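You operate a simulated robot arm through the tools that you are given. There is no shell and no other tool. Be economical: measure what you need, move in short steps, check, and stop when the job is done.

You are at the controls of a simulated robot arm. One attempt, no reset.

Task
Take the run tag and leave it on top of the silver boxed head. Take the blue soak pad and put it on the canister station. Take the grey kit tray on the mat of the unit row and put it away on the floor of the dock. Press the read key two times. Fetch the springs bin and set it on the short flat carton. Take the white mount sleeve on the mat at the cabinet end and put it away on the jig table top. Put the zip case on the top of the jet table. Put the blue elbow block on the top of the jet table. Take the orange leak jet on the mat at the cabinet end and put it away on the top of the jet table. Put the refill pot on the mat of the unit row away on the shelf of the bead table. Take the blue leak jet on the mat of the unit row and put it away on the top of the jet table. Lift the tub flap open. The order is free. Set down upright: zip case, refill pot.

It is judged by the outcome, as a careful person would: the job done as asked, and still so three seconds after it is handed in. It fails if anything else is knocked over, pushed out of place, dropped, spilled or broken.

Robot
A 7-joint arm with a fingered hand on a trunk, on a base that drives. Base frame: it is fixed to the floor where the robot stands at the start and does not move with it; the origin is under the middle of the robot, x ahead of it, y to its left, z up. Readings come in mm, degrees, newtons and seconds.
With the tool pointing down near the work surface it reaches from about 340 to 760 mm from the robot's upright axis, wherever it stands. Its first joint turns from -166.0 to 166.0 degrees. Places, roughly: blue elbow block [1500, 5750, 750]; blue leak jet [500, 5750, 750]; blue soak pad (8x11x6 cm) [400, 1000, 800]; canister station [500, 100, 800]; floor of the dock [1600, -700, 800]; grey kit tray (30x19x6 cm) [500, 2300, 800]; jig table top [-1500, 1800, 800]; orange leak jet [1750, 5250, 750]; read key [1800, 2600, 900]; refill pot [500, 5250, 750]; shelf of the bead table [-1500, 100, 500]; short flat carton (25x22x2 cm) [1600, 7200, 800]; springs bin [1500, 7500, 750]; top of the jet table [3800, 6100, 800]; tub flap [1700, 0, 800]; white mount sleeve (3x3x3 cm) [1600, 6700, 800]; zip case [1750, 6000, 750]. Payload 4 kg.
Tool frame: the origin (TCP) lies between the finger pads and is the grasp point; the fingertips stand 26 mm ahead of it; z points along the fingers, y is the line along which they close. Largest opening 132 mm; the body of the gripper starts 73 mm behind the TCP. The gripper is a hand of 4 fingers: y runs from the thumb to the fingers, the wrist lies at [0, 0, -239] in the tool frame.
Orientation is that of the tool frame in the base frame, as [roll, pitch, yaw] about the fixed x, y, z axes, in that order (R = Rz(yaw) Ry(pitch) Rx(roll)). With the fingers straight down and closing along the base's y, the tool's x points along the base's -x, its y along +y and its z along -z.

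Tools
- The arm moves only by the tool nudge_tool. Its argument "plan" is a list of rows, each a list of 2 entries, a list of its own where there are three numbers: the shift along the tool's x, y, z in mm, then the turn, a rotation vector about the tool's x, y, z in degrees. In form: [[[dx, dy, dz], [rx, ry, rz]], ...]. A call has 1 to 10 rows; each row shifts and turns the commanded pose from where the row before left it, along the tool's axes as they then stand. Each row takes 0.2 s and may step no farther than 50 mm and 8.6 degrees from the row before; otherwise, the whole call is refused. Where a pose cannot be reached the arm comes as near as it can. A force on the tool above 40 N (or 10 N above the force at the start of the call, whichever is more), or a blocked arm, ends the call early, and 0.2 s more pass. In this call time passes only in rows, and 0.2 s behind the last. It gives the time, the measured TCP pose, the force on the tool (base axes), the opening and the grip force at its end, in the units of the frame above (readings bear some noise), with the torque about the TCP (base axes, N m) and any sound that the robot's microphone picked up.
- Cameras (640 x 400 px; columns grow to the right, rows downward): "scene" is now at [4.9, 183.6, 1466.5]; the picture's right is [0.45, -0.89, 0.00], its down [-0.73, -0.37, -0.58] and it looks along [0.51, 0.26, -0.82] (base axes); focal length 276 px, centre (320, 200). "wrist" rides on the gripper at [68, 2, -97] in the tool frame; the picture's right is [-0.03, 1.00, 0.00], its down [-0.82, -0.02, -0.58] and it looks along [-0.58, -0.01, 0.82] (tool axes); focal length 270 px, centre (320, 200). There is no depth. A picture from a camera that has moved, and an enlarged one, comes with that camera's place and axes in the base frame and with its lens.
- snapshot(camera): a new picture of that camera. No time passes.
- slide_trunk(by): slides the trunk up (or, below 0, down) by that many mm; the arm and the scene camera ride with it, the base frame stays. It gives what a move gives, with no picture.
- steer(legs): drives the robot by 1 to 6 legs, each [ahead, turn to the left] in mm and degrees, along the robot's own axes; the way and the turn of a leg run together, so that a leg with both is an arc; at most 1500 mm and 180 degrees a leg. The arm and the cameras ride along, it lands a little off, and it stops where it bumps. It gives what a move gives.
- curl_fingers(finger1, finger2, finger3, thumb_bend): sets how far each is bent, from 0 (flat) to 1 (curled in); at 0.3 the hand is open as for a grip, at 0.7 the pads meet at the TCP. One left out holds its place. A second passes; each finger stops where it meets its share of the squeeze, and holds until it gets a number again. It is the only way to open and close the hand. It gives what a move gives, with no picture; readings hold the bend of each and the force on the fingers (four entries, about 0 where the hand has none), thumb and palm.
- aim_head(pan, tilt): turns the head with the scene camera to pan (to the left, within 155 degrees either way) and tilt (down, from -29 to 69), counted from straight ahead of the robot. It gives what a move gives.
- zoom(camera, box): a new picture of the part [left, top, right, bottom] of that camera's present view, enlarged. No time passes.
- close_job(): hands the job in; it is judged then, once.

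Go step by step. Nothing tells you exact positions but the pictures and the camera data: compare them with the known pose of the tool, close in by small moves and look again before you grip or let go. The budget is 546 turns and 328 pictures, counting those below and the enlarged ones. Unless the task says otherwise, let go and move clear before handing in.

The tools are called after "Request:" by a JSON object that holds its "op" and its "data". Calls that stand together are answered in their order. nudge_tool: Moves the arm, as the interface text tells. Its arguments: {"type":"object","properties":{"plan":{"type":"array","items":{"type":"array"}}},"required":["plan"]} The other tools are called the same way: slide_trunk (by) slides the trunk up or down; curl_fingers (finger1, finger2, finger3, thumb_bend) moves the fingers one by one; steer (legs) drives the base; aim_head (pan, tilt) turns the head that bears the scene camera; snapshot (camera) takes a picture; zoom (camera, box) takes an enlarged picture of a part of a camera's view; close_job () hands the job in.

At the start:

```text
clock: 0.0
tcp_pos: [416.2, 257.4, 1119.5]
tcp_rot: [-180.0, -0.1, -179.9]
ft_force: [0.4, -0.3, -0.4]
moment: [0.0, 0.0, 0.0]
finger_gap: 132.0
finger_force: 0.1
shape: jaw
bend: [0.3, 0.3, 0.3, 0.3]
finger forces: [0.0, 0.1, 0.0, 0.0, 0.0, 0.1]
trunk travel left (down, up): [-450.0, 140.0]
robot x, y, heading: [1.3, -1.1, -0.1]
head pan, tilt: [26.7, 54.9]
```

scene: 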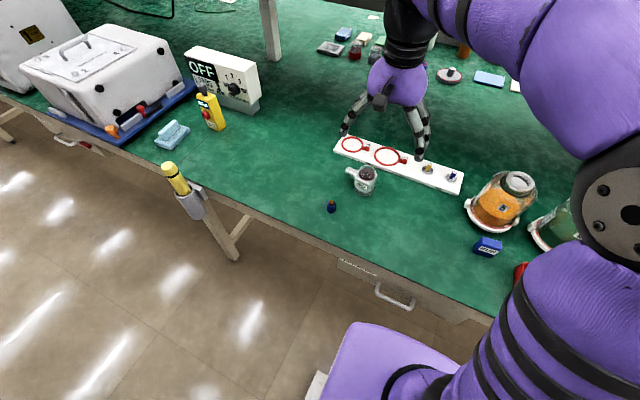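
wrist: 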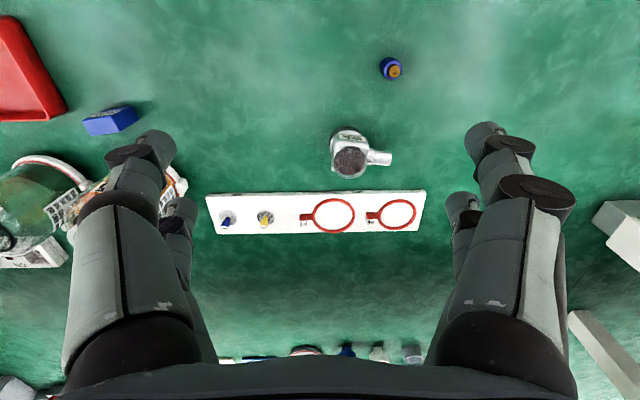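

I see a bench ahead with canisters, a labelled board and a white box on a blue tray. First I look around to locate everything.

Request:
{"op": "aim_head", "data": {"pan": 0, "tilt": 30}}

Request:
{"op": "snapshot", "data": {"camera": "scene"}}

Request:
{"op": "aim_head", "data": {"pan": 60, "tilt": 30}}

Request:
{"op": "snapshot", "data": {"camera": "scene"}}

Request:
{"op": "aim_head", "data": {"pan": -50, "tilt": 35}}

Request:
{"op": "snapshot", "data": {"camera": "scene"}}

Request:
{"op": "aim_head", "data": {"pan": 120, "tilt": 25}}

Request:
{"op": "snapshot", "data": {"camera": "scene"}}

Request:
{"op": "aim_head", "data": {"pan": -150, "tilt": 25}}

Request:
{"op": "snapshot", "data": {"camera": "scene"}}

```text
clock: 0.9
tcp_pos: [415.1, 257.4, 1119.4]
tcp_rot: [179.9, -0.1, 180.0]
ft_force: [-0.2, -0.3, 0.3]
moment: [-0.02, -0.01, -0.02]
finger_gap: 131.9
finger_force: 0.1
shape: jaw
bend: [0.3, 0.3, 0.3, 0.3]
finger forces: [0.0, 0.0, 0.0, 0.0, 0.0, 0.1]
trunk travel left (down, up): [-450.0, 140.0]
robot x, y, heading: [-0.1, -1.9, 0.1]
head pan, tilt: [0.0, 30.0]
```

```text
325 pictures are left
camera scene: at [30.8, 151.2, 1502.3], right [0.0, -1.0, 0.0], down [-0.5, 0.0, -0.87], along [0.87, 0.0, -0.5], focal length 276 px, centre (320, 200)
```

scene: 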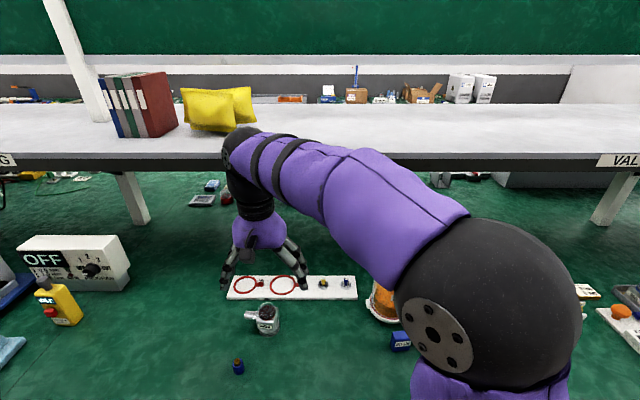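

```text
clock: 2.2
tcp_pos: [416.9, 256.3, 1119.4]
tcp_rot: [180.0, 0.1, 180.0]
ft_force: [-0.3, -0.6, -0.1]
moment: [0.0, 0.01, -0.01]
finger_gap: 131.7
finger_force: 0.0
shape: jaw
bend: [0.3, 0.3, 0.3, 0.3]
finger forces: [0.0, 0.0, 0.1, 0.0, 0.0, 0.0]
trunk travel left (down, up): [-450.0, 140.0]
robot x, y, heading: [0.0, -1.0, 0.0]
head pan, tilt: [60.0, 30.0]
```

```text
324 pictures are left
camera scene: at [-14.3, 229.4, 1502.4], right [0.87, -0.5, 0.0], down [-0.25, -0.43, -0.87], along [0.43, 0.75, -0.5], focal length 276 px, centre (320, 200)
```

scene: 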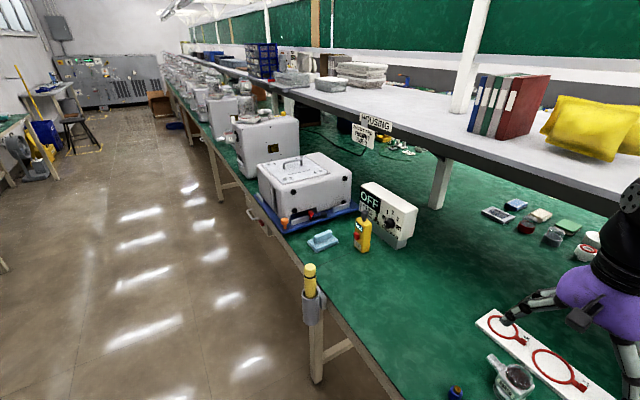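

```text
clock: 4.1
tcp_pos: [416.8, 257.4, 1120.8]
tcp_rot: [-179.9, 0.0, -179.9]
ft_force: [0.2, 0.3, -0.7]
moment: [0.0, -0.01, -0.02]
finger_gap: 131.9
finger_force: 0.0
shape: jaw
bend: [0.3, 0.3, 0.3, 0.3]
finger forces: [0.0, 0.0, 0.0, 0.1, 0.1, 0.0]
trunk travel left (down, up): [-450.0, 140.0]
robot x, y, heading: [0.1, 2.4, 0.3]
head pan, tilt: [-50.0, 35.0]
```

```text
323 pictures are left
camera scene: at [-2.9, 83.7, 1494.6], right [-0.77, -0.64, 0.0], down [-0.37, 0.44, -0.82], along [0.53, -0.63, -0.57], focal length 276 px, centre (320, 200)
```

scene: 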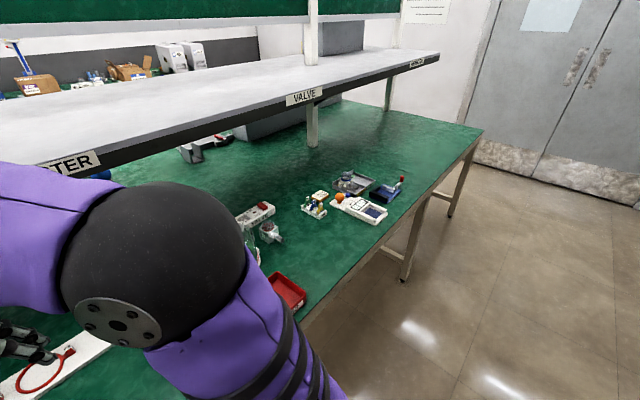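

```text
clock: 6.7
tcp_pos: [415.9, 256.8, 1118.7]
tcp_rot: [179.9, 0.0, -180.0]
ft_force: [0.4, -1.2, 0.4]
moment: [-0.02, -0.03, 0.0]
finger_gap: 132.2
finger_force: 0.2
shape: jaw
bend: [0.3, 0.3, 0.3, 0.3]
finger forces: [0.0, 0.0, 0.0, 0.0, 0.0, 0.0]
trunk travel left (down, up): [-450.0, 140.0]
robot x, y, heading: [-0.1, 2.1, 0.2]
head pan, tilt: [120.0, 25.0]
```

```text
322 pictures are left
camera scene: at [-105.6, 230.9, 1510.4], right [0.87, 0.5, 0.0], down [0.21, -0.37, -0.91], along [-0.45, 0.79, -0.42], focal length 276 px, centre (320, 200)
```

scene: 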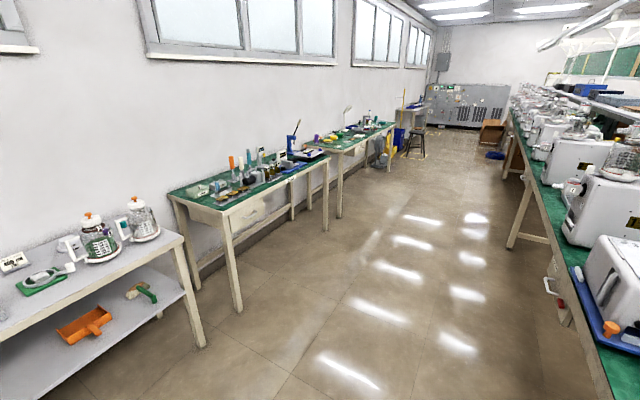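

```text
clock: 10.4
tcp_pos: [415.9, 257.6, 1119.4]
tcp_rot: [179.9, -0.1, 180.0]
ft_force: [-0.1, -0.4, -0.3]
moment: [0.03, 0.0, 0.02]
finger_gap: 131.9
finger_force: 0.0
shape: jaw
bend: [0.3, 0.3, 0.3, 0.3]
finger forces: [0.0, 0.0, 0.0, 0.1, 0.1, 0.0]
trunk travel left (down, up): [-450.0, 140.0]
robot x, y, heading: [-2.2, 1.8, 0.2]
head pan, tilt: [-150.0, 25.0]
```

```text
321 pictures are left
camera scene: at [-139.4, 105.1, 1510.4], right [-0.5, 0.87, 0.0], down [0.37, 0.21, -0.91], along [-0.78, -0.45, -0.42], focal length 276 px, centre (320, 200)
```

scene: 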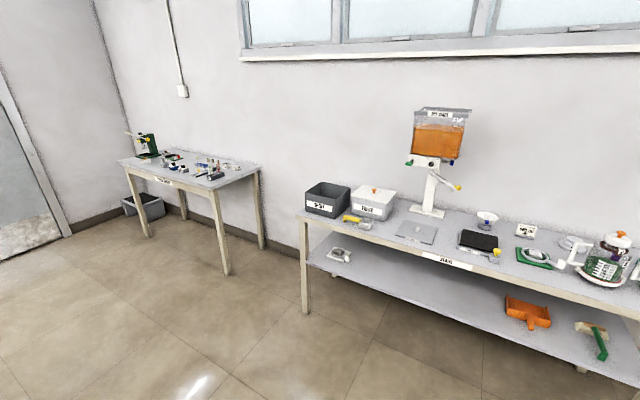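

I am mapping the near bench. I zoom in on the candidate items for the station, tag and pad.

Request:
{"op": "zoom", "data": {"camera": "wrist", "box": [160, 20, 480, 220]}}

Request:
{"op": "zoom", "data": {"camera": "wrist", "box": [0, 80, 240, 280]}}

Request:
{"op": "aim_head", "data": {"pan": 50, "tilt": 40}}

Request:
{"op": "zoom", "data": {"camera": "scene", "box": [160, 50, 480, 250]}}

Request:
{"op": "aim_head", "data": {"pan": 10, "tilt": 35}}

Request:
{"op": "zoom", "data": {"camera": "scene", "box": [0, 0, 320, 200]}}

```text
2.00 times, centred on (320, 120) of wrist
camera zoom: at [346.6, 258.7, 1217.4], right [0.03, 1.0, 0.0], down [0.82, -0.02, 0.58], along [0.58, -0.01, -0.82], focal length 541 px, centre (320, 360)
```

zoom: 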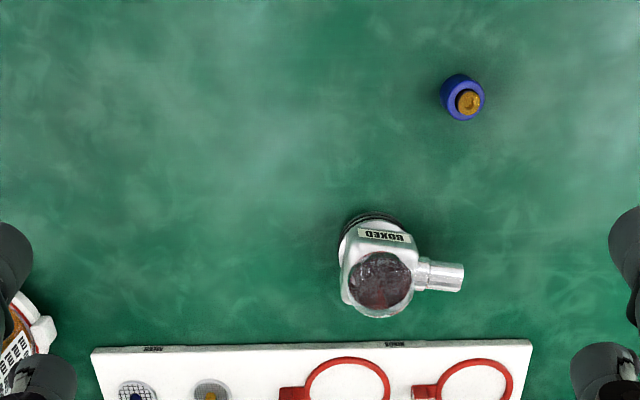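

```text
2.00 times, centred on (120, 180) of wrist
camera zoom: at [346.6, 258.7, 1217.4], right [0.03, 1.0, 0.0], down [0.82, -0.02, 0.58], along [0.58, -0.01, -0.82], focal length 541 px, centre (720, 240)
```

zoom: 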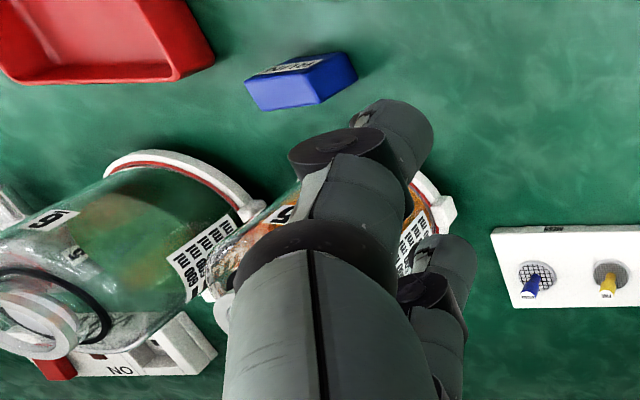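

```text
clock: 13.3
tcp_pos: [416.5, 257.6, 1119.4]
tcp_rot: [-180.0, 0.0, -179.9]
ft_force: [-1.3, -0.3, 0.4]
moment: [0.04, 0.02, -0.01]
finger_gap: 131.6
finger_force: 0.0
shape: jaw
bend: [0.3, 0.3, 0.3, 0.3]
finger forces: [0.0, 0.0, 0.0, 0.0, 0.0, 0.0]
trunk travel left (down, up): [-450.0, 140.0]
robot x, y, heading: [0.6, -1.2, 0.1]
head pan, tilt: [50.0, 40.0]
```

```text
2.00 times, centred on (320, 150) of scene
camera zoom: at [-4.9, 216.2, 1487.0], right [0.77, -0.64, 0.0], down [-0.41, -0.49, -0.77], along [0.49, 0.59, -0.64], focal length 551 px, centre (320, 300)
```

zoom: 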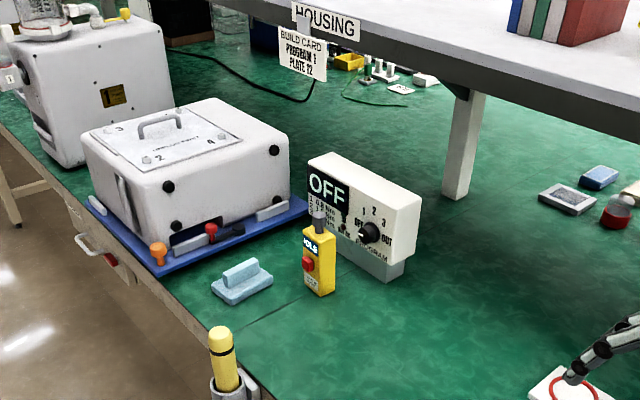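

```text
clock: 14.4
tcp_pos: [415.5, 257.4, 1118.0]
tcp_rot: [180.0, 0.0, 180.0]
ft_force: [0.6, 0.5, 0.6]
moment: [-0.01, 0.01, 0.01]
finger_gap: 131.8
finger_force: 0.1
shape: jaw
bend: [0.3, 0.3, 0.3, 0.3]
finger forces: [0.0, 0.0, 0.1, 0.1, 0.0, 0.0]
trunk travel left (down, up): [-450.0, 140.0]
robot x, y, heading: [-0.1, 0.2, -0.0]
head pan, tilt: [10.0, 35.0]
```

```text
2.00 times, centred on (160, 100) of scene
camera zoom: at [27.1, 166.5, 1494.6], right [0.17, -0.98, 0.0], down [-0.56, -0.1, -0.82], along [0.81, 0.14, -0.57], focal length 551 px, centre (640, 400)
```

zoom: 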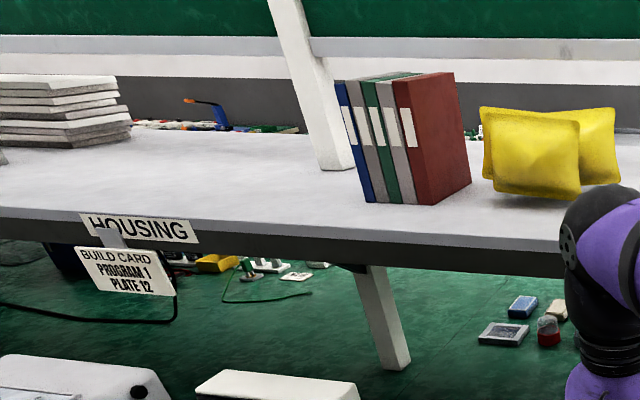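

The cup with the BOXED label looks like the silver boxed head, and the blue box may be the run tag. I shift the arm and look closer at the right side.

Request:
{"op": "zoom", "data": {"camera": "wrist", "box": [75, 90, 155, 140]}}

Request:
{"op": "nudge_tool", "data": {"plan": [[[0, -50, 0], [0, 0, 0]], [[0, -50, 0], [0, 0, 0]], [[0, -50, 0], [0, 0, 0]], [[0, -50, 0], [0, 0, 0]], [[0, -50, 0], [0, 0, 0]], [[0, -50, 0], [0, 0, 0]]]}}

Request:
{"op": "snapshot", "data": {"camera": "wrist"}}

Request:
{"op": "snapshot", "data": {"camera": "scene"}}

```text
8.00 times, centred on (115, 115) of wrist
camera zoom: at [346.6, 258.7, 1217.4], right [0.03, 1.0, 0.0], down [0.82, -0.02, 0.58], along [0.58, -0.01, -0.82], focal length 2162 px, centre (1960, 880)
```

zoom: 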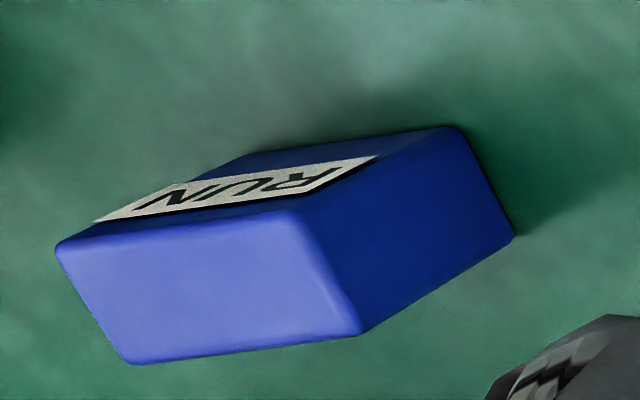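

```text
clock: 15.8
tcp_pos: [416.3, -45.4, 1117.5]
tcp_rot: [180.0, -0.1, 180.0]
ft_force: [0.6, -1.4, 0.0]
moment: [-0.01, 0.02, 0.03]
finger_gap: 132.0
finger_force: 0.1
shape: jaw
bend: [0.3, 0.3, 0.3, 0.3]
finger forces: [0.0, 0.1, 0.0, 0.0, 0.1, 0.0]
trunk travel left (down, up): [-450.0, 140.0]
robot x, y, heading: [0.4, 3.2, -0.2]
head pan, tilt: [10.0, 35.0]
```

```text
315 pictures are left
camera wrist: at [347.0, -43.0, 1216.2], right [0.03, 1.0, 0.0], down [0.82, -0.02, 0.58], along [0.58, -0.01, -0.82], focal length 270 px, centre (320, 200)
```

wrist: 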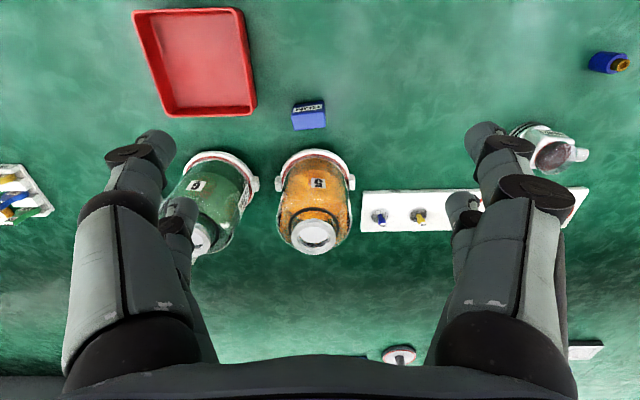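

```text
314 pictures are left
camera scene: at [27.2, 166.4, 1494.6], right [0.17, -0.98, 0.0], down [-0.56, -0.1, -0.82], along [0.81, 0.14, -0.57], focal length 276 px, centre (320, 200)
```

scene: 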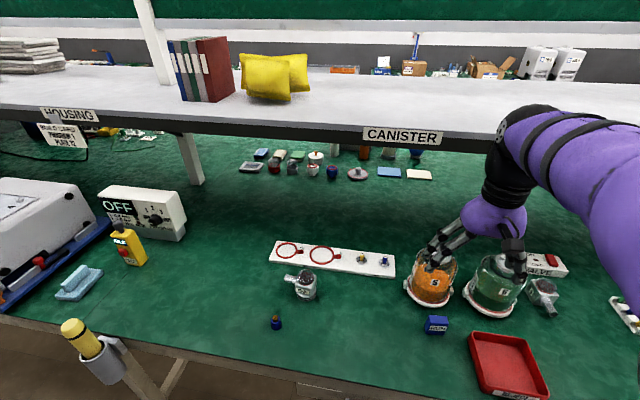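

The bench is split into signed stations (HOUSING, CANISTER, VALVE). The canister station is the mat zone under the CANISTER sign. I zoom to check labels.

Request:
{"op": "zoom", "data": {"camera": "scene", "box": [240, 220, 400, 320]}}

Request:
{"op": "zoom", "data": {"camera": "scene", "box": [400, 220, 640, 370]}}

Request:
{"op": "zoom", "data": {"camera": "scene", "box": [220, 120, 460, 270]}}

```text
4.00 times, centred on (320, 270) of scene
camera zoom: at [27.2, 166.4, 1494.6], right [0.17, -0.98, 0.0], down [-0.56, -0.1, -0.82], along [0.81, 0.14, -0.57], focal length 1102 px, centre (320, -80)
```

zoom: 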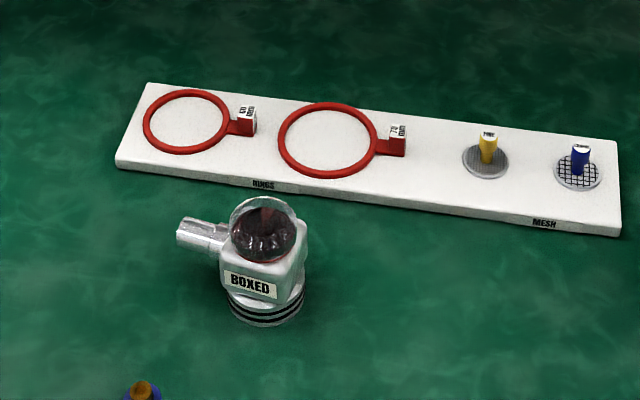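

```text
2.67 times, centred on (520, 295) of scene
camera zoom: at [27.2, 166.4, 1494.6], right [0.17, -0.98, 0.0], down [-0.56, -0.1, -0.82], along [0.81, 0.14, -0.57], focal length 735 px, centre (-213, -53)
```

zoom: 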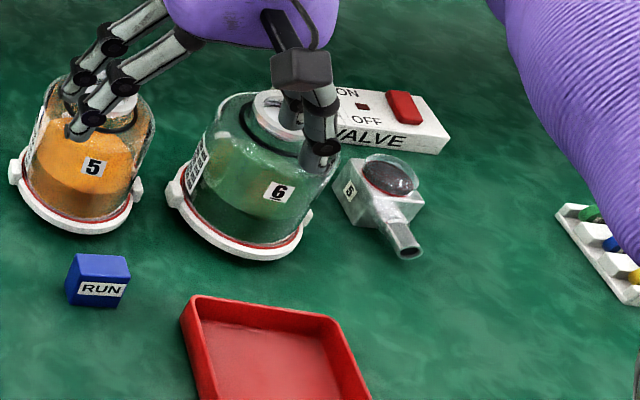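

```text
2.67 times, centred on (340, 195) of scene
camera zoom: at [27.2, 166.4, 1494.6], right [0.17, -0.98, 0.0], down [-0.56, -0.1, -0.82], along [0.81, 0.14, -0.57], focal length 735 px, centre (267, 213)
```

zoom: 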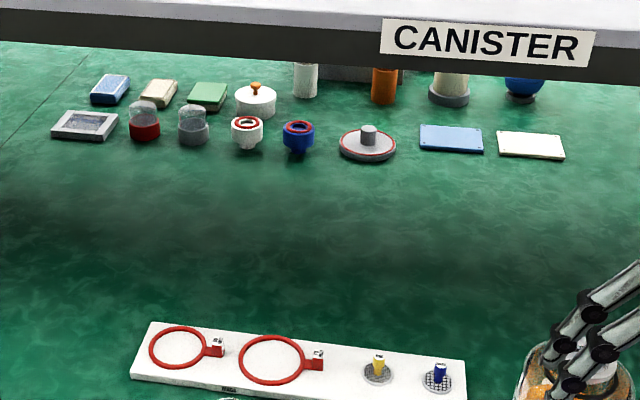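

Plan for the tag: it sits near (480,-61). I descend above it and look again.

Request:
{"op": "nudge_tool", "data": {"plan": [[[-30, -10, 40], [0, 0, 0]], [[-30, -6, 45], [0, 0, 0]], [[0, 0, 45], [0, 0, 0]], [[0, 0, 40], [0, 0, 0]]]}}

Request:
{"op": "snapshot", "data": {"camera": "wrist"}}

Request:
{"op": "aim_head", "data": {"pan": -10, "tilt": 50}}

Request:
{"op": "snapshot", "data": {"camera": "scene"}}

```text
refused: row 1 steps farther than a row can; nothing moved
```

```text
310 pictures are left
camera wrist: at [347.0, -43.0, 1216.2], right [0.03, 1.0, 0.0], down [0.82, -0.02, 0.58], along [0.58, -0.01, -0.82], focal length 270 px, centre (320, 200)
```

wrist: 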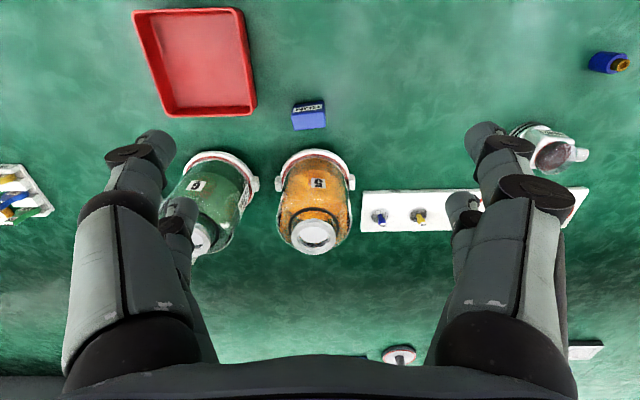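

```text
clock: 16.6
tcp_pos: [416.1, -43.0, 1117.1]
tcp_rot: [-180.0, 0.0, 180.0]
ft_force: [0.1, -0.1, -1.3]
moment: [-0.01, 0.0, -0.02]
finger_gap: 132.0
finger_force: 0.0
shape: jaw
bend: [0.3, 0.3, 0.3, 0.3]
finger forces: [0.0, 0.1, 0.0, 0.0, 0.1, 0.0]
trunk travel left (down, up): [-450.0, 140.0]
robot x, y, heading: [0.9, -0.9, 0.1]
head pan, tilt: [-10.0, 50.0]
```

```text
309 pictures are left
camera scene: at [16.3, 137.7, 1472.9], right [-0.17, -0.98, 0.0], down [-0.75, 0.13, -0.64], along [0.63, -0.11, -0.77], focal length 276 px, centre (320, 200)
```

scene: 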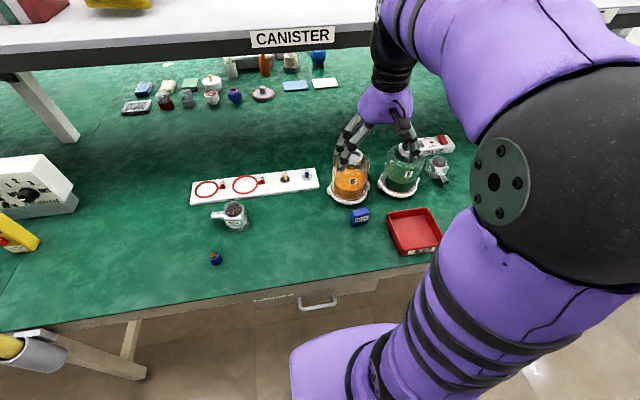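

The tag is near (484,-65), the red tray's corner near (463,-142). I narrow the hand a little, then come down over the tag.

Request:
{"op": "curl_fingers", "data": {"finger1": 0.42, "finger2": 0.42, "finger3": 0.42, "thumb_bend": 0.42}}

Request:
{"op": "nudge_tool", "data": {"plan": [[[-22, -7, 40], [0, 0, 0]], [[-23, -7, 40], [0, 0, 0]], [[-23, -7, 40], [0, 0, 0]], [[0, 0, 45], [0, 0, 0]], [[0, 0, 45], [0, 0, 0]]]}}

Request:
{"op": "snapshot", "data": {"camera": "wrist"}}

Request:
{"op": "snapshot", "data": {"camera": "scene"}}

```text
clock: 17.6
tcp_pos: [415.9, -43.7, 1116.4]
tcp_rot: [180.0, -0.1, 180.0]
ft_force: [-0.3, -0.2, 0.4]
moment: [-0.04, -0.01, 0.03]
finger_gap: 93.8
finger_force: 0.1
shape: fingers
bend: [0.42, 0.42, 0.42, 0.42]
finger forces: [0.0, 0.1, 0.0, 0.0, 0.1, 0.0]
trunk travel left (down, up): [-450.0, 140.0]
robot x, y, heading: [1.6, -4.4, -0.0]
head pan, tilt: [-10.0, 50.0]
```

```text
clock: 18.8
tcp_pos: [483.0, -62.1, 907.8]
tcp_rot: [180.0, 0.0, 179.9]
ft_force: [0.0, 0.7, -0.2]
moment: [0.0, -0.01, -0.03]
finger_gap: 93.5
finger_force: 0.0
shape: fingers
bend: [0.42, 0.42, 0.42, 0.42]
finger forces: [0.1, 0.1, 0.1, 0.1, 0.0, 0.0]
trunk travel left (down, up): [-450.0, 140.0]
robot x, y, heading: [-0.7, 4.0, 0.2]
head pan, tilt: [-10.0, 50.0]
```

```text
308 pictures are left
camera wrist: at [412.6, -60.7, 1006.3], right [0.03, 1.0, 0.0], down [0.82, -0.02, 0.58], along [0.58, -0.01, -0.82], focal length 270 px, centre (320, 200)
```

wrist: 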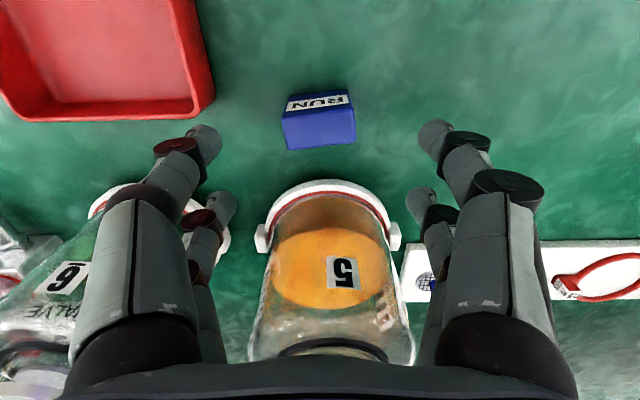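

```text
307 pictures are left
camera scene: at [16.2, 137.7, 1472.9], right [-0.17, -0.98, 0.0], down [-0.75, 0.13, -0.64], along [0.63, -0.11, -0.77], focal length 276 px, centre (320, 200)
```

scene: 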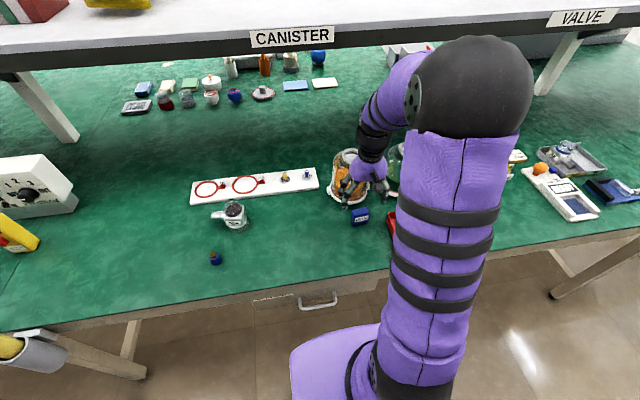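

The tag is centred between the fingers. I go down to it.

Request:
{"op": "nudge_tool", "data": {"plan": [[[0, 0, 40], [0, 0, 0]], [[2, 0, 40], [0, 0, 0]], [[0, 0, 18], [0, 0, 0]]]}}

Request:
{"op": "snapshot", "data": {"camera": "wrist"}}

```text
clock: 19.6
tcp_pos: [479.2, -62.5, 810.4]
tcp_rot: [180.0, 0.0, 180.0]
ft_force: [-1.9, 1.0, 12.3]
moment: [0.09, 0.18, 0.02]
finger_gap: 93.8
finger_force: 6.6
shape: fingers
bend: [0.42, 0.42, 0.42, 0.42]
finger forces: [5.1, 2.0, 1.7, 0.0, 4.1, 0.0]
trunk travel left (down, up): [-450.0, 140.0]
robot x, y, heading: [0.2, 1.3, -0.1]
head pan, tilt: [-10.0, 50.0]
```

```text
306 pictures are left
camera wrist: at [411.0, -60.9, 909.3], right [0.03, 1.0, 0.0], down [0.81, -0.02, 0.58], along [0.58, -0.01, -0.81], focal length 270 px, centre (320, 200)
```

wrist: 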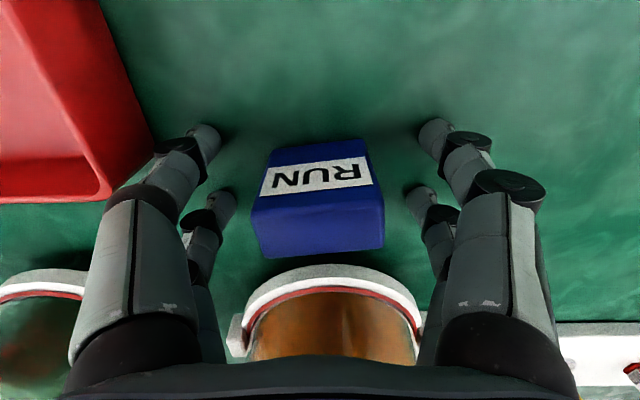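

The fingertips touch the mat; I raise a few mm and close.

Request:
{"op": "nudge_tool", "data": {"plan": [[[-4, 0, -6], [0, 0, 0]]]}}

Request:
{"op": "curl_fingers", "data": {"finger1": 0.65, "finger2": 0.65, "finger3": 0.65, "thumb_bend": 0.65}}

Request:
{"op": "nudge_tool", "data": {"plan": [[[0, 0, -40], [0, 0, 0]], [[0, 0, -40], [0, 0, 0]]]}}

Request:
{"op": "snapshot", "data": {"camera": "wrist"}}

```text
clock: 20.0
tcp_pos: [484.2, -62.7, 815.9]
tcp_rot: [180.0, 0.1, 180.0]
ft_force: [-0.7, -0.1, -0.1]
moment: [0.0, 0.02, -0.01]
finger_gap: 93.1
finger_force: 0.0
shape: fingers
bend: [0.42, 0.42, 0.42, 0.42]
finger forces: [0.0, 0.0, 0.0, 0.1, 0.1, 0.0]
trunk travel left (down, up): [-450.0, 140.0]
robot x, y, heading: [-3.4, -0.6, -0.1]
head pan, tilt: [-10.0, 50.0]
```

```text
clock: 21.0
tcp_pos: [485.4, -63.4, 815.8]
tcp_rot: [179.9, 0.0, -180.0]
ft_force: [0.1, -0.1, -0.5]
moment: [-0.01, 0.0, 0.0]
finger_gap: 27.1
finger_force: 5.0
shape: fingers
bend: [0.59, 0.65, 0.59, 0.65]
finger forces: [5.0, 0.0, 5.2, 0.0, 0.3, 0.0]
trunk travel left (down, up): [-450.0, 140.0]
robot x, y, heading: [-3.1, -2.7, -0.2]
head pan, tilt: [-10.0, 50.0]
```

```text
clock: 21.6
tcp_pos: [484.4, -62.6, 896.2]
tcp_rot: [180.0, 0.0, -179.9]
ft_force: [0.0, 0.3, -0.9]
moment: [-0.03, 0.06, 0.01]
finger_gap: 26.8
finger_force: 5.5
shape: fingers
bend: [0.59, 0.65, 0.59, 0.65]
finger forces: [5.0, 0.1, 5.3, 0.0, 0.2, 0.0]
trunk travel left (down, up): [-450.0, 140.0]
robot x, y, heading: [-4.1, 2.1, -0.1]
head pan, tilt: [-10.0, 50.0]
```

```text
305 pictures are left
camera wrist: at [416.9, -61.7, 994.6], right [0.03, 1.0, 0.0], down [0.82, -0.02, 0.58], along [0.58, -0.01, -0.82], focal length 270 px, centre (320, 200)
```

wrist: 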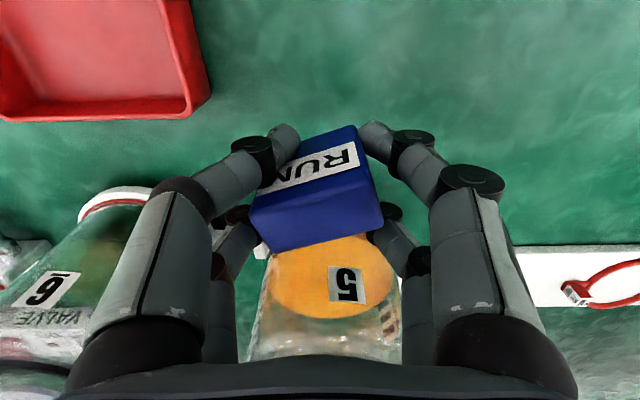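

The tag is held but skewed by two diagonal fingers. I bring in the other two fingers to see whether they square and support it.

Request:
{"op": "curl_fingers", "data": {"finger2": 0.75, "thumb_bend": 0.75}}

Request:
{"op": "snapshot", "data": {"camera": "wrist"}}

Request:
{"op": "zoom", "data": {"camera": "scene", "box": [280, 140, 440, 240]}}

```text
clock: 22.6
tcp_pos: [486.1, -63.6, 896.4]
tcp_rot: [180.0, 0.0, 180.0]
ft_force: [0.5, -0.2, -1.0]
moment: [-0.02, 0.02, 0.04]
finger_gap: 17.6
finger_force: 9.1
shape: fingers
bend: [0.59, 0.74, 0.61, 0.73]
finger forces: [6.2, 1.5, 4.6, 0.0, 4.5, 0.0]
trunk travel left (down, up): [-450.0, 140.0]
robot x, y, heading: [-1.5, 3.5, -0.1]
head pan, tilt: [-10.0, 50.0]
```

```text
304 pictures are left
camera wrist: at [417.0, -61.8, 994.4], right [0.03, 1.0, 0.0], down [0.82, -0.02, 0.58], along [0.58, -0.01, -0.82], focal length 270 px, centre (320, 200)
```

wrist: 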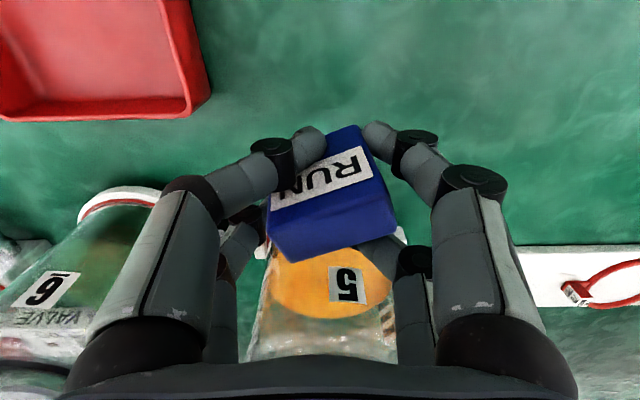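

```text
4.00 times, centred on (360, 190) of scene
camera zoom: at [16.3, 137.7, 1472.9], right [-0.17, -0.98, 0.0], down [-0.75, 0.13, -0.64], along [0.63, -0.11, -0.77], focal length 1102 px, centre (160, 240)
```

zoom: 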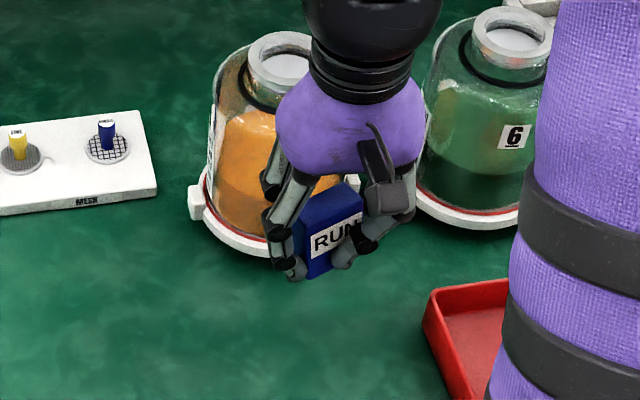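

All four fingers now hold the tag, though yawed. I move towards the boxed head and look closely at its top.

Request:
{"op": "nudge_tool", "data": {"plan": [[[0, 0, -45], [0, 0, 0]], [[0, 30, -35], [0, 0, 0]], [[0, 49, 0], [0, 0, 0]], [[0, 49, 0], [0, 0, 0]], [[0, 49, 0], [0, 0, 0]], [[0, 49, 0], [0, 0, 0]], [[0, 49, 0], [0, 0, 0]]]}}

Request:
{"op": "aim_head", "data": {"pan": 15, "tilt": 45}}

Request:
{"op": "snapshot", "data": {"camera": "wrist"}}

Request:
{"op": "snapshot", "data": {"camera": "scene"}}

```text
clock: 24.2
tcp_pos: [485.9, 213.0, 979.4]
tcp_rot: [180.0, 0.0, 180.0]
ft_force: [-0.5, -0.9, 0.5]
moment: [-0.03, -0.02, 0.01]
finger_gap: 17.3
finger_force: 7.9
shape: fingers
bend: [0.59, 0.74, 0.61, 0.73]
finger forces: [6.0, 1.7, 4.4, 0.1, 3.9, 0.1]
trunk travel left (down, up): [-450.0, 140.0]
robot x, y, heading: [-1.6, -0.8, -0.1]
head pan, tilt: [-10.0, 50.0]
```

```text
clock: 25.1
tcp_pos: [486.1, 211.5, 978.7]
tcp_rot: [180.0, 0.0, -180.0]
ft_force: [0.7, -0.7, -0.7]
moment: [0.02, 0.01, 0.02]
finger_gap: 17.1
finger_force: 8.4
shape: fingers
bend: [0.59, 0.74, 0.61, 0.73]
finger forces: [6.1, 1.7, 4.4, 0.0, 3.8, 0.1]
trunk travel left (down, up): [-450.0, 140.0]
robot x, y, heading: [1.3, -1.9, -0.1]
head pan, tilt: [15.0, 45.0]
```

```text
302 pictures are left
camera wrist: at [417.3, 212.9, 1077.0], right [0.03, 1.0, 0.0], down [0.82, -0.02, 0.58], along [0.58, -0.01, -0.82], focal length 270 px, centre (320, 200)
```

wrist: 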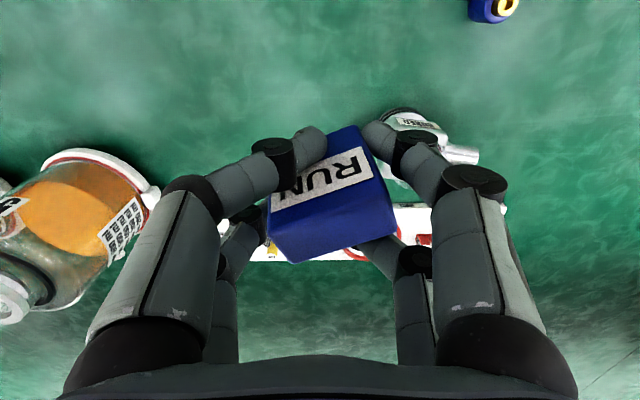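

```text
301 pictures are left
camera scene: at [19.0, 172.1, 1479.8], right [0.26, -0.97, 0.0], down [-0.68, -0.18, -0.71], along [0.68, 0.18, -0.71], focal length 276 px, centre (320, 200)
```

scene: 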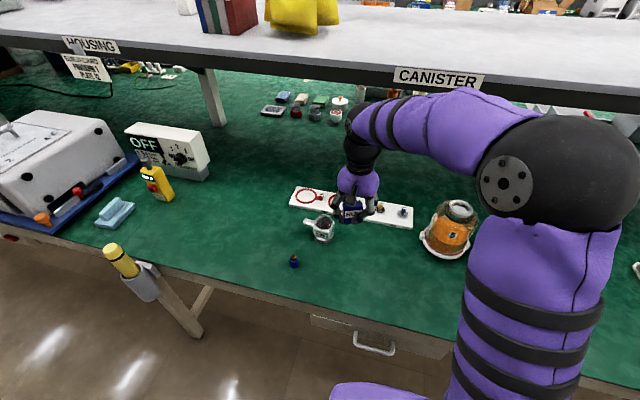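

Request:
{"op": "zoom", "data": {"camera": "scene", "box": [290, 190, 370, 240]}}

Request:
{"op": "zoom", "data": {"camera": "wrist", "box": [350, 80, 510, 180]}}

```text
8.00 times, centred on (330, 215) of scene
camera zoom: at [19.0, 172.1, 1479.8], right [0.26, -0.97, 0.0], down [-0.68, -0.18, -0.71], along [0.68, 0.18, -0.71], focal length 2205 px, centre (240, 80)
```

zoom: 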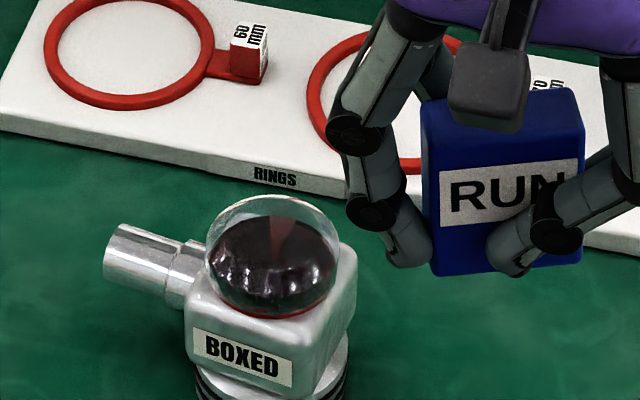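

```text
4.00 times, centred on (430, 130) of wrist
camera zoom: at [417.3, 212.9, 1077.0], right [0.03, 1.0, 0.0], down [0.82, -0.02, 0.58], along [0.58, -0.01, -0.82], focal length 1081 px, centre (-120, 480)
```

zoom: 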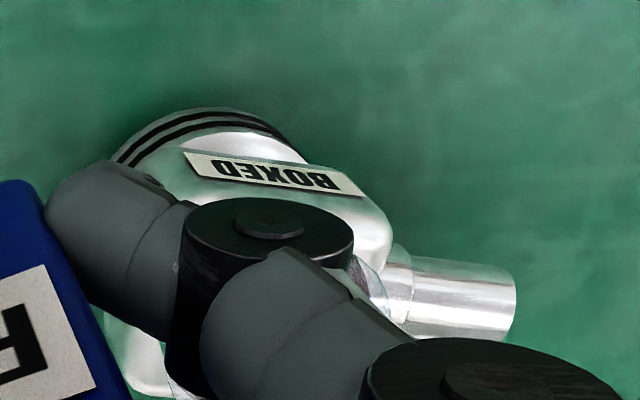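

The head carries a clear dome on a box, so the tag must be centred well. I set the tag down on free mat nearby, survey the dome with an empty hand, and regrip squarely.

Request:
{"op": "nudge_tool", "data": {"plan": [[[10, -35, 30], [0, 0, 0]], [[6, -35, 30], [0, 0, 0]], [[0, 0, 45], [0, 0, 0]], [[0, 0, 40], [0, 0, 0]], [[0, 0, 14], [0, 0, 0]]]}}

Request:
{"op": "snapshot", "data": {"camera": "wrist"}}

Request:
{"op": "zoom", "data": {"camera": "scene", "box": [290, 190, 400, 260]}}

```text
clock: 26.3
tcp_pos: [470.2, 141.5, 819.0]
tcp_rot: [-179.9, 0.0, 180.0]
ft_force: [0.5, 0.2, -0.8]
moment: [-0.02, 0.03, 0.03]
finger_gap: 16.5
finger_force: 8.0
shape: fingers
bend: [0.59, 0.74, 0.61, 0.73]
finger forces: [5.8, 1.8, 4.3, 0.1, 3.7, 0.0]
trunk travel left (down, up): [-450.0, 140.0]
robot x, y, heading: [-0.9, -1.6, -0.1]
head pan, tilt: [15.0, 45.0]
```

```text
298 pictures are left
camera wrist: at [401.6, 143.0, 917.1], right [0.03, 1.0, 0.0], down [0.82, -0.02, 0.58], along [0.58, -0.01, -0.82], focal length 270 px, centre (320, 200)
```

wrist: 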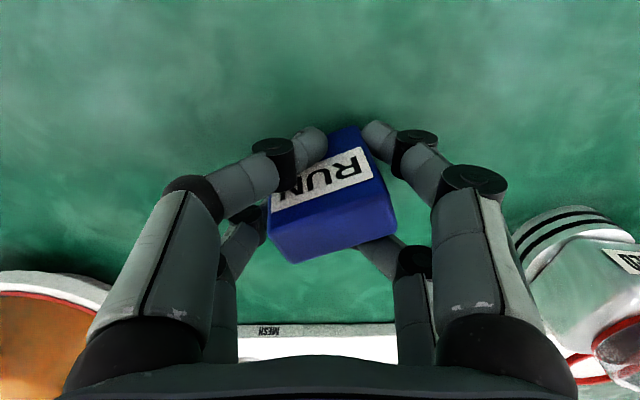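

```text
5.71 times, centred on (345, 225) of scene
camera zoom: at [19.2, 172.2, 1479.8], right [0.26, -0.97, 0.0], down [-0.68, -0.18, -0.71], along [0.68, 0.18, -0.71], focal length 1575 px, centre (177, 57)
```

zoom: 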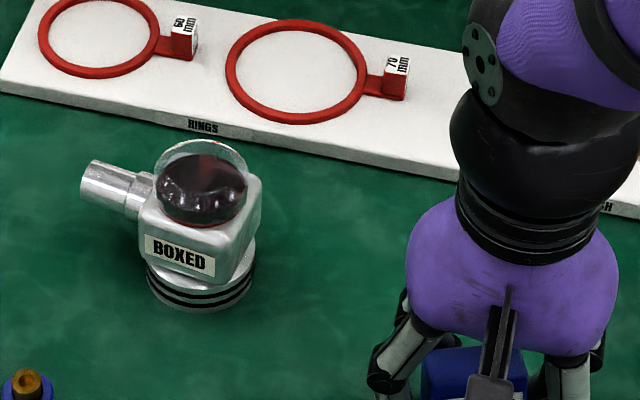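

Request:
{"op": "nudge_tool", "data": {"plan": [[[0, 0, 2], [0, 0, 0]], [[0, 0, 2], [0, 0, 0]]]}}

Request:
{"op": "curl_fingers", "data": {"finger1": 0.42, "finger2": 0.42, "finger3": 0.42, "thumb_bend": 0.42}}

Request:
{"op": "nudge_tool", "data": {"plan": [[[0, 0, -40], [0, 0, 0]], [[0, 0, -40], [0, 0, 0]]]}}

Request:
{"op": "snapshot", "data": {"camera": "wrist"}}

```text
clock: 26.9
tcp_pos: [471.1, 141.1, 814.9]
tcp_rot: [-180.0, 0.1, 179.9]
ft_force: [-0.3, -1.1, 3.9]
moment: [0.1, 0.02, -0.02]
finger_gap: 16.6
finger_force: 8.1
shape: fingers
bend: [0.59, 0.75, 0.61, 0.73]
finger forces: [6.2, 0.9, 4.8, 0.0, 4.8, 0.1]
trunk travel left (down, up): [-450.0, 140.0]
robot x, y, heading: [-0.9, -1.2, 0.0]
head pan, tilt: [15.0, 45.0]
```

```text
clock: 27.9
tcp_pos: [470.5, 141.8, 814.7]
tcp_rot: [180.0, -0.1, -179.9]
ft_force: [0.6, 0.2, 0.8]
moment: [0.03, 0.02, -0.06]
finger_gap: 92.5
finger_force: 0.0
shape: fingers
bend: [0.42, 0.42, 0.42, 0.42]
finger forces: [0.0, 0.0, 0.0, 0.1, 0.0, 0.0]
trunk travel left (down, up): [-450.0, 140.0]
robot x, y, heading: [-1.3, -0.4, 0.0]
head pan, tilt: [15.0, 45.0]
```

```text
clock: 28.5
tcp_pos: [470.2, 141.3, 895.2]
tcp_rot: [180.0, 0.0, 179.9]
ft_force: [0.1, -0.2, -0.3]
moment: [-0.01, 0.02, -0.03]
finger_gap: 92.5
finger_force: 0.1
shape: fingers
bend: [0.42, 0.42, 0.42, 0.42]
finger forces: [0.0, 0.1, 0.1, 0.0, 0.0, 0.1]
trunk travel left (down, up): [-450.0, 140.0]
robot x, y, heading: [-2.1, -0.6, 0.1]
head pan, tilt: [15.0, 45.0]
```

```text
296 pictures are left
camera wrist: at [401.2, 142.6, 993.8], right [0.03, 1.0, 0.0], down [0.82, -0.02, 0.58], along [0.58, -0.01, -0.82], focal length 270 px, centre (320, 200)
```

wrist: 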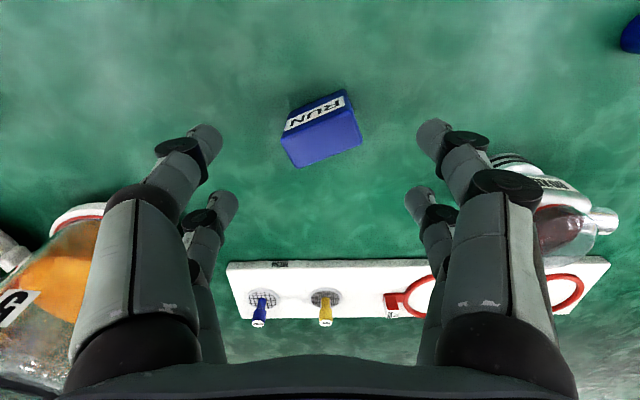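

Now I hover over the head to measure the dome from near vertical.

Request:
{"op": "nudge_tool", "data": {"plan": [[[0, 20, -40], [0, 0, 0]], [[0, 40, -25], [0, 0, 0]], [[-30, 30, -20], [0, 0, 0]], [[-35, 30, 0], [0, 0, 0]], [[-35, 30, 0], [0, 0, 0]]]}}

Request:
{"op": "zoom", "data": {"camera": "wrist", "box": [220, 0, 460, 150]}}

Request:
{"op": "nudge_tool", "data": {"plan": [[[49, 0, 0], [0, 0, 0]], [[49, 0, 0], [0, 0, 0]]]}}

Request:
{"op": "zoom", "data": {"camera": "wrist", "box": [220, 75, 460, 225]}}

```text
clock: 29.7
tcp_pos: [568.1, 292.2, 980.2]
tcp_rot: [-179.9, 0.0, 180.0]
ft_force: [0.4, 0.0, 0.0]
moment: [0.02, 0.01, 0.04]
finger_gap: 92.7
finger_force: 0.0
shape: fingers
bend: [0.42, 0.42, 0.42, 0.42]
finger forces: [0.1, 0.0, 0.0, 0.1, 0.0, 0.0]
trunk travel left (down, up): [-450.0, 140.0]
robot x, y, heading: [1.8, -2.8, 0.2]
head pan, tilt: [15.0, 45.0]
```

```text
2.67 times, centred on (340, 75) of wrist
camera zoom: at [499.8, 294.3, 1078.0], right [0.03, 1.0, 0.0], down [0.82, -0.02, 0.58], along [0.58, -0.02, -0.82], focal length 721 px, centre (267, 533)
```

zoom: 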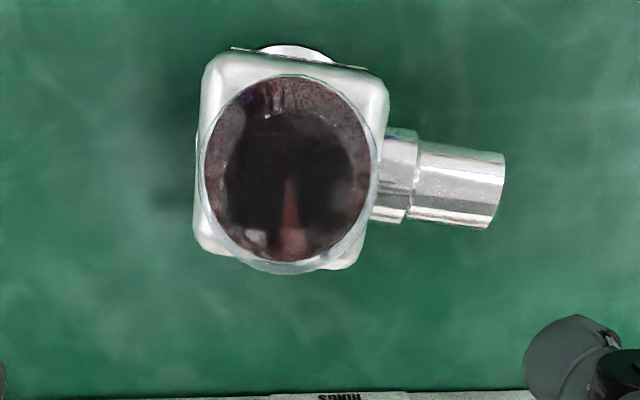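

```text
clock: 30.3
tcp_pos: [470.9, 290.2, 979.2]
tcp_rot: [-179.9, 0.0, -180.0]
ft_force: [-0.1, 0.3, -0.8]
moment: [0.04, 0.01, -0.04]
finger_gap: 92.3
finger_force: 0.1
shape: fingers
bend: [0.42, 0.42, 0.42, 0.42]
finger forces: [0.0, 0.1, 0.0, 0.0, 0.0, 0.0]
trunk travel left (down, up): [-450.0, 140.0]
robot x, y, heading: [5.1, -1.2, -0.1]
head pan, tilt: [15.0, 45.0]
```

```text
2.67 times, centred on (340, 150) of wrist
camera zoom: at [401.5, 291.8, 1077.9], right [0.03, 1.0, 0.0], down [0.82, -0.02, 0.58], along [0.58, -0.02, -0.82], focal length 721 px, centre (267, 333)
```

zoom: 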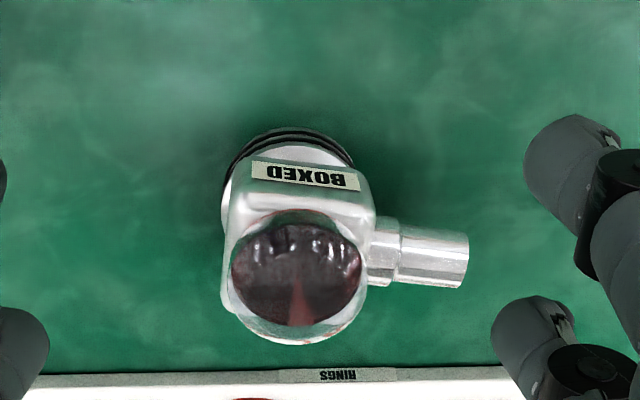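

The dome centre is at about (533,299), apex near z 878, radius about 25. The tag is about 50×28×40 mm, so laid flat it will rest more stably. I return to it with the hand turned to its yaw (about 22°).

Request:
{"op": "nudge_tool", "data": {"plan": [[[0, -49, 0], [0, 0, 0]], [[0, -49, 0], [0, 0, 0]], [[0, -49, 0], [0, 0, 0]], [[0, 0, 25], [0, 0, -7.3]], [[0, 0, 25], [0, 0, -7.3]], [[0, 0, 25], [0, 0, -7.3]]]}}

Request:
{"op": "snapshot", "data": {"camera": "wrist"}}

```text
clock: 31.7
tcp_pos: [470.9, 144.2, 904.0]
tcp_rot: [180.0, 0.1, -157.9]
ft_force: [-0.1, 0.1, 0.6]
moment: [0.02, 0.02, 0.0]
finger_gap: 92.7
finger_force: 0.0
shape: fingers
bend: [0.42, 0.42, 0.42, 0.42]
finger forces: [0.1, 0.0, 0.0, 0.0, 0.0, 0.0]
trunk travel left (down, up): [-450.0, 140.0]
robot x, y, heading: [-3.0, 2.3, -0.1]
head pan, tilt: [15.0, 45.0]
```

```text
293 pictures are left
camera wrist: at [406.6, 119.4, 1002.1], right [-0.35, 0.94, 0.0], down [0.76, 0.29, 0.58], along [0.54, 0.2, -0.82], focal length 270 px, centre (320, 200)
```

wrist: 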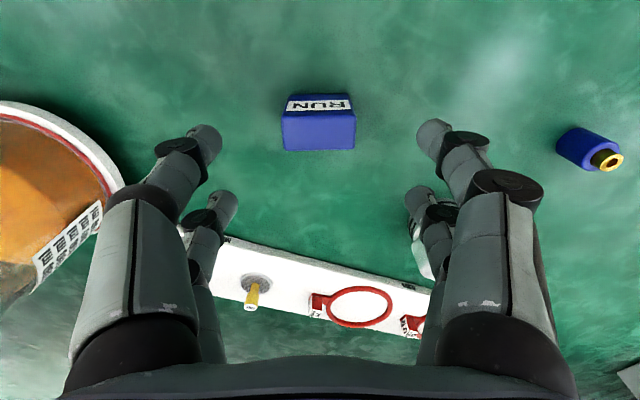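

Aligned. Descend and grip again.

Request:
{"op": "nudge_tool", "data": {"plan": [[[0, 0, 45], [0, 0, 0]], [[0, 0, 43], [0, 0, 0]]]}}

Request:
{"op": "curl_fingers", "data": {"finger1": 0.7, "finger2": 0.7, "finger3": 0.7, "thumb_bend": 0.7}}

Request:
{"op": "snapshot", "data": {"camera": "wrist"}}

```text
clock: 32.3
tcp_pos: [471.4, 144.0, 815.2]
tcp_rot: [-180.0, -0.1, -158.1]
ft_force: [-0.9, 0.2, 0.0]
moment: [-0.01, 0.04, -0.05]
finger_gap: 92.8
finger_force: 0.1
shape: fingers
bend: [0.42, 0.42, 0.42, 0.42]
finger forces: [0.0, 0.1, 0.1, 0.0, 0.0, 0.0]
trunk travel left (down, up): [-450.0, 140.0]
robot x, y, heading: [-1.3, 0.3, -0.0]
head pan, tilt: [15.0, 45.0]
```

```text
clock: 33.3
tcp_pos: [470.2, 144.6, 816.9]
tcp_rot: [-180.0, 0.0, -158.1]
ft_force: [-0.8, 0.7, 0.0]
moment: [0.02, -0.05, 0.03]
finger_gap: 8.8
finger_force: 8.1
shape: fingers
bend: [0.67, 0.67, 0.68, 0.69]
finger forces: [4.0, 4.2, 3.8, 0.1, 4.0, 0.0]
trunk travel left (down, up): [-450.0, 140.0]
robot x, y, heading: [-2.7, 3.2, -0.1]
head pan, tilt: [15.0, 45.0]
```

```text
292 pictures are left
camera wrist: at [406.2, 120.1, 914.2], right [-0.35, 0.94, 0.0], down [0.77, 0.29, 0.58], along [0.54, 0.2, -0.82], focal length 270 px, centre (320, 200)
```

wrist: 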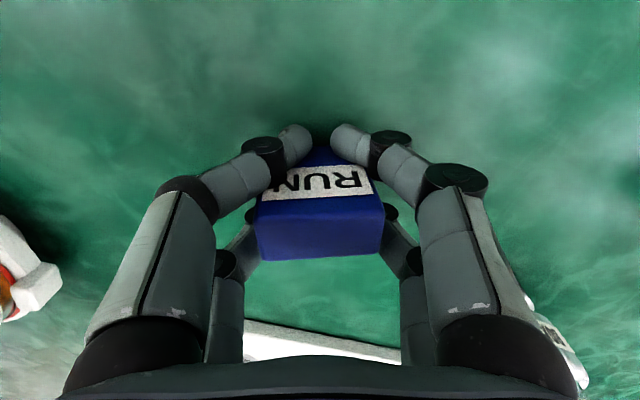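

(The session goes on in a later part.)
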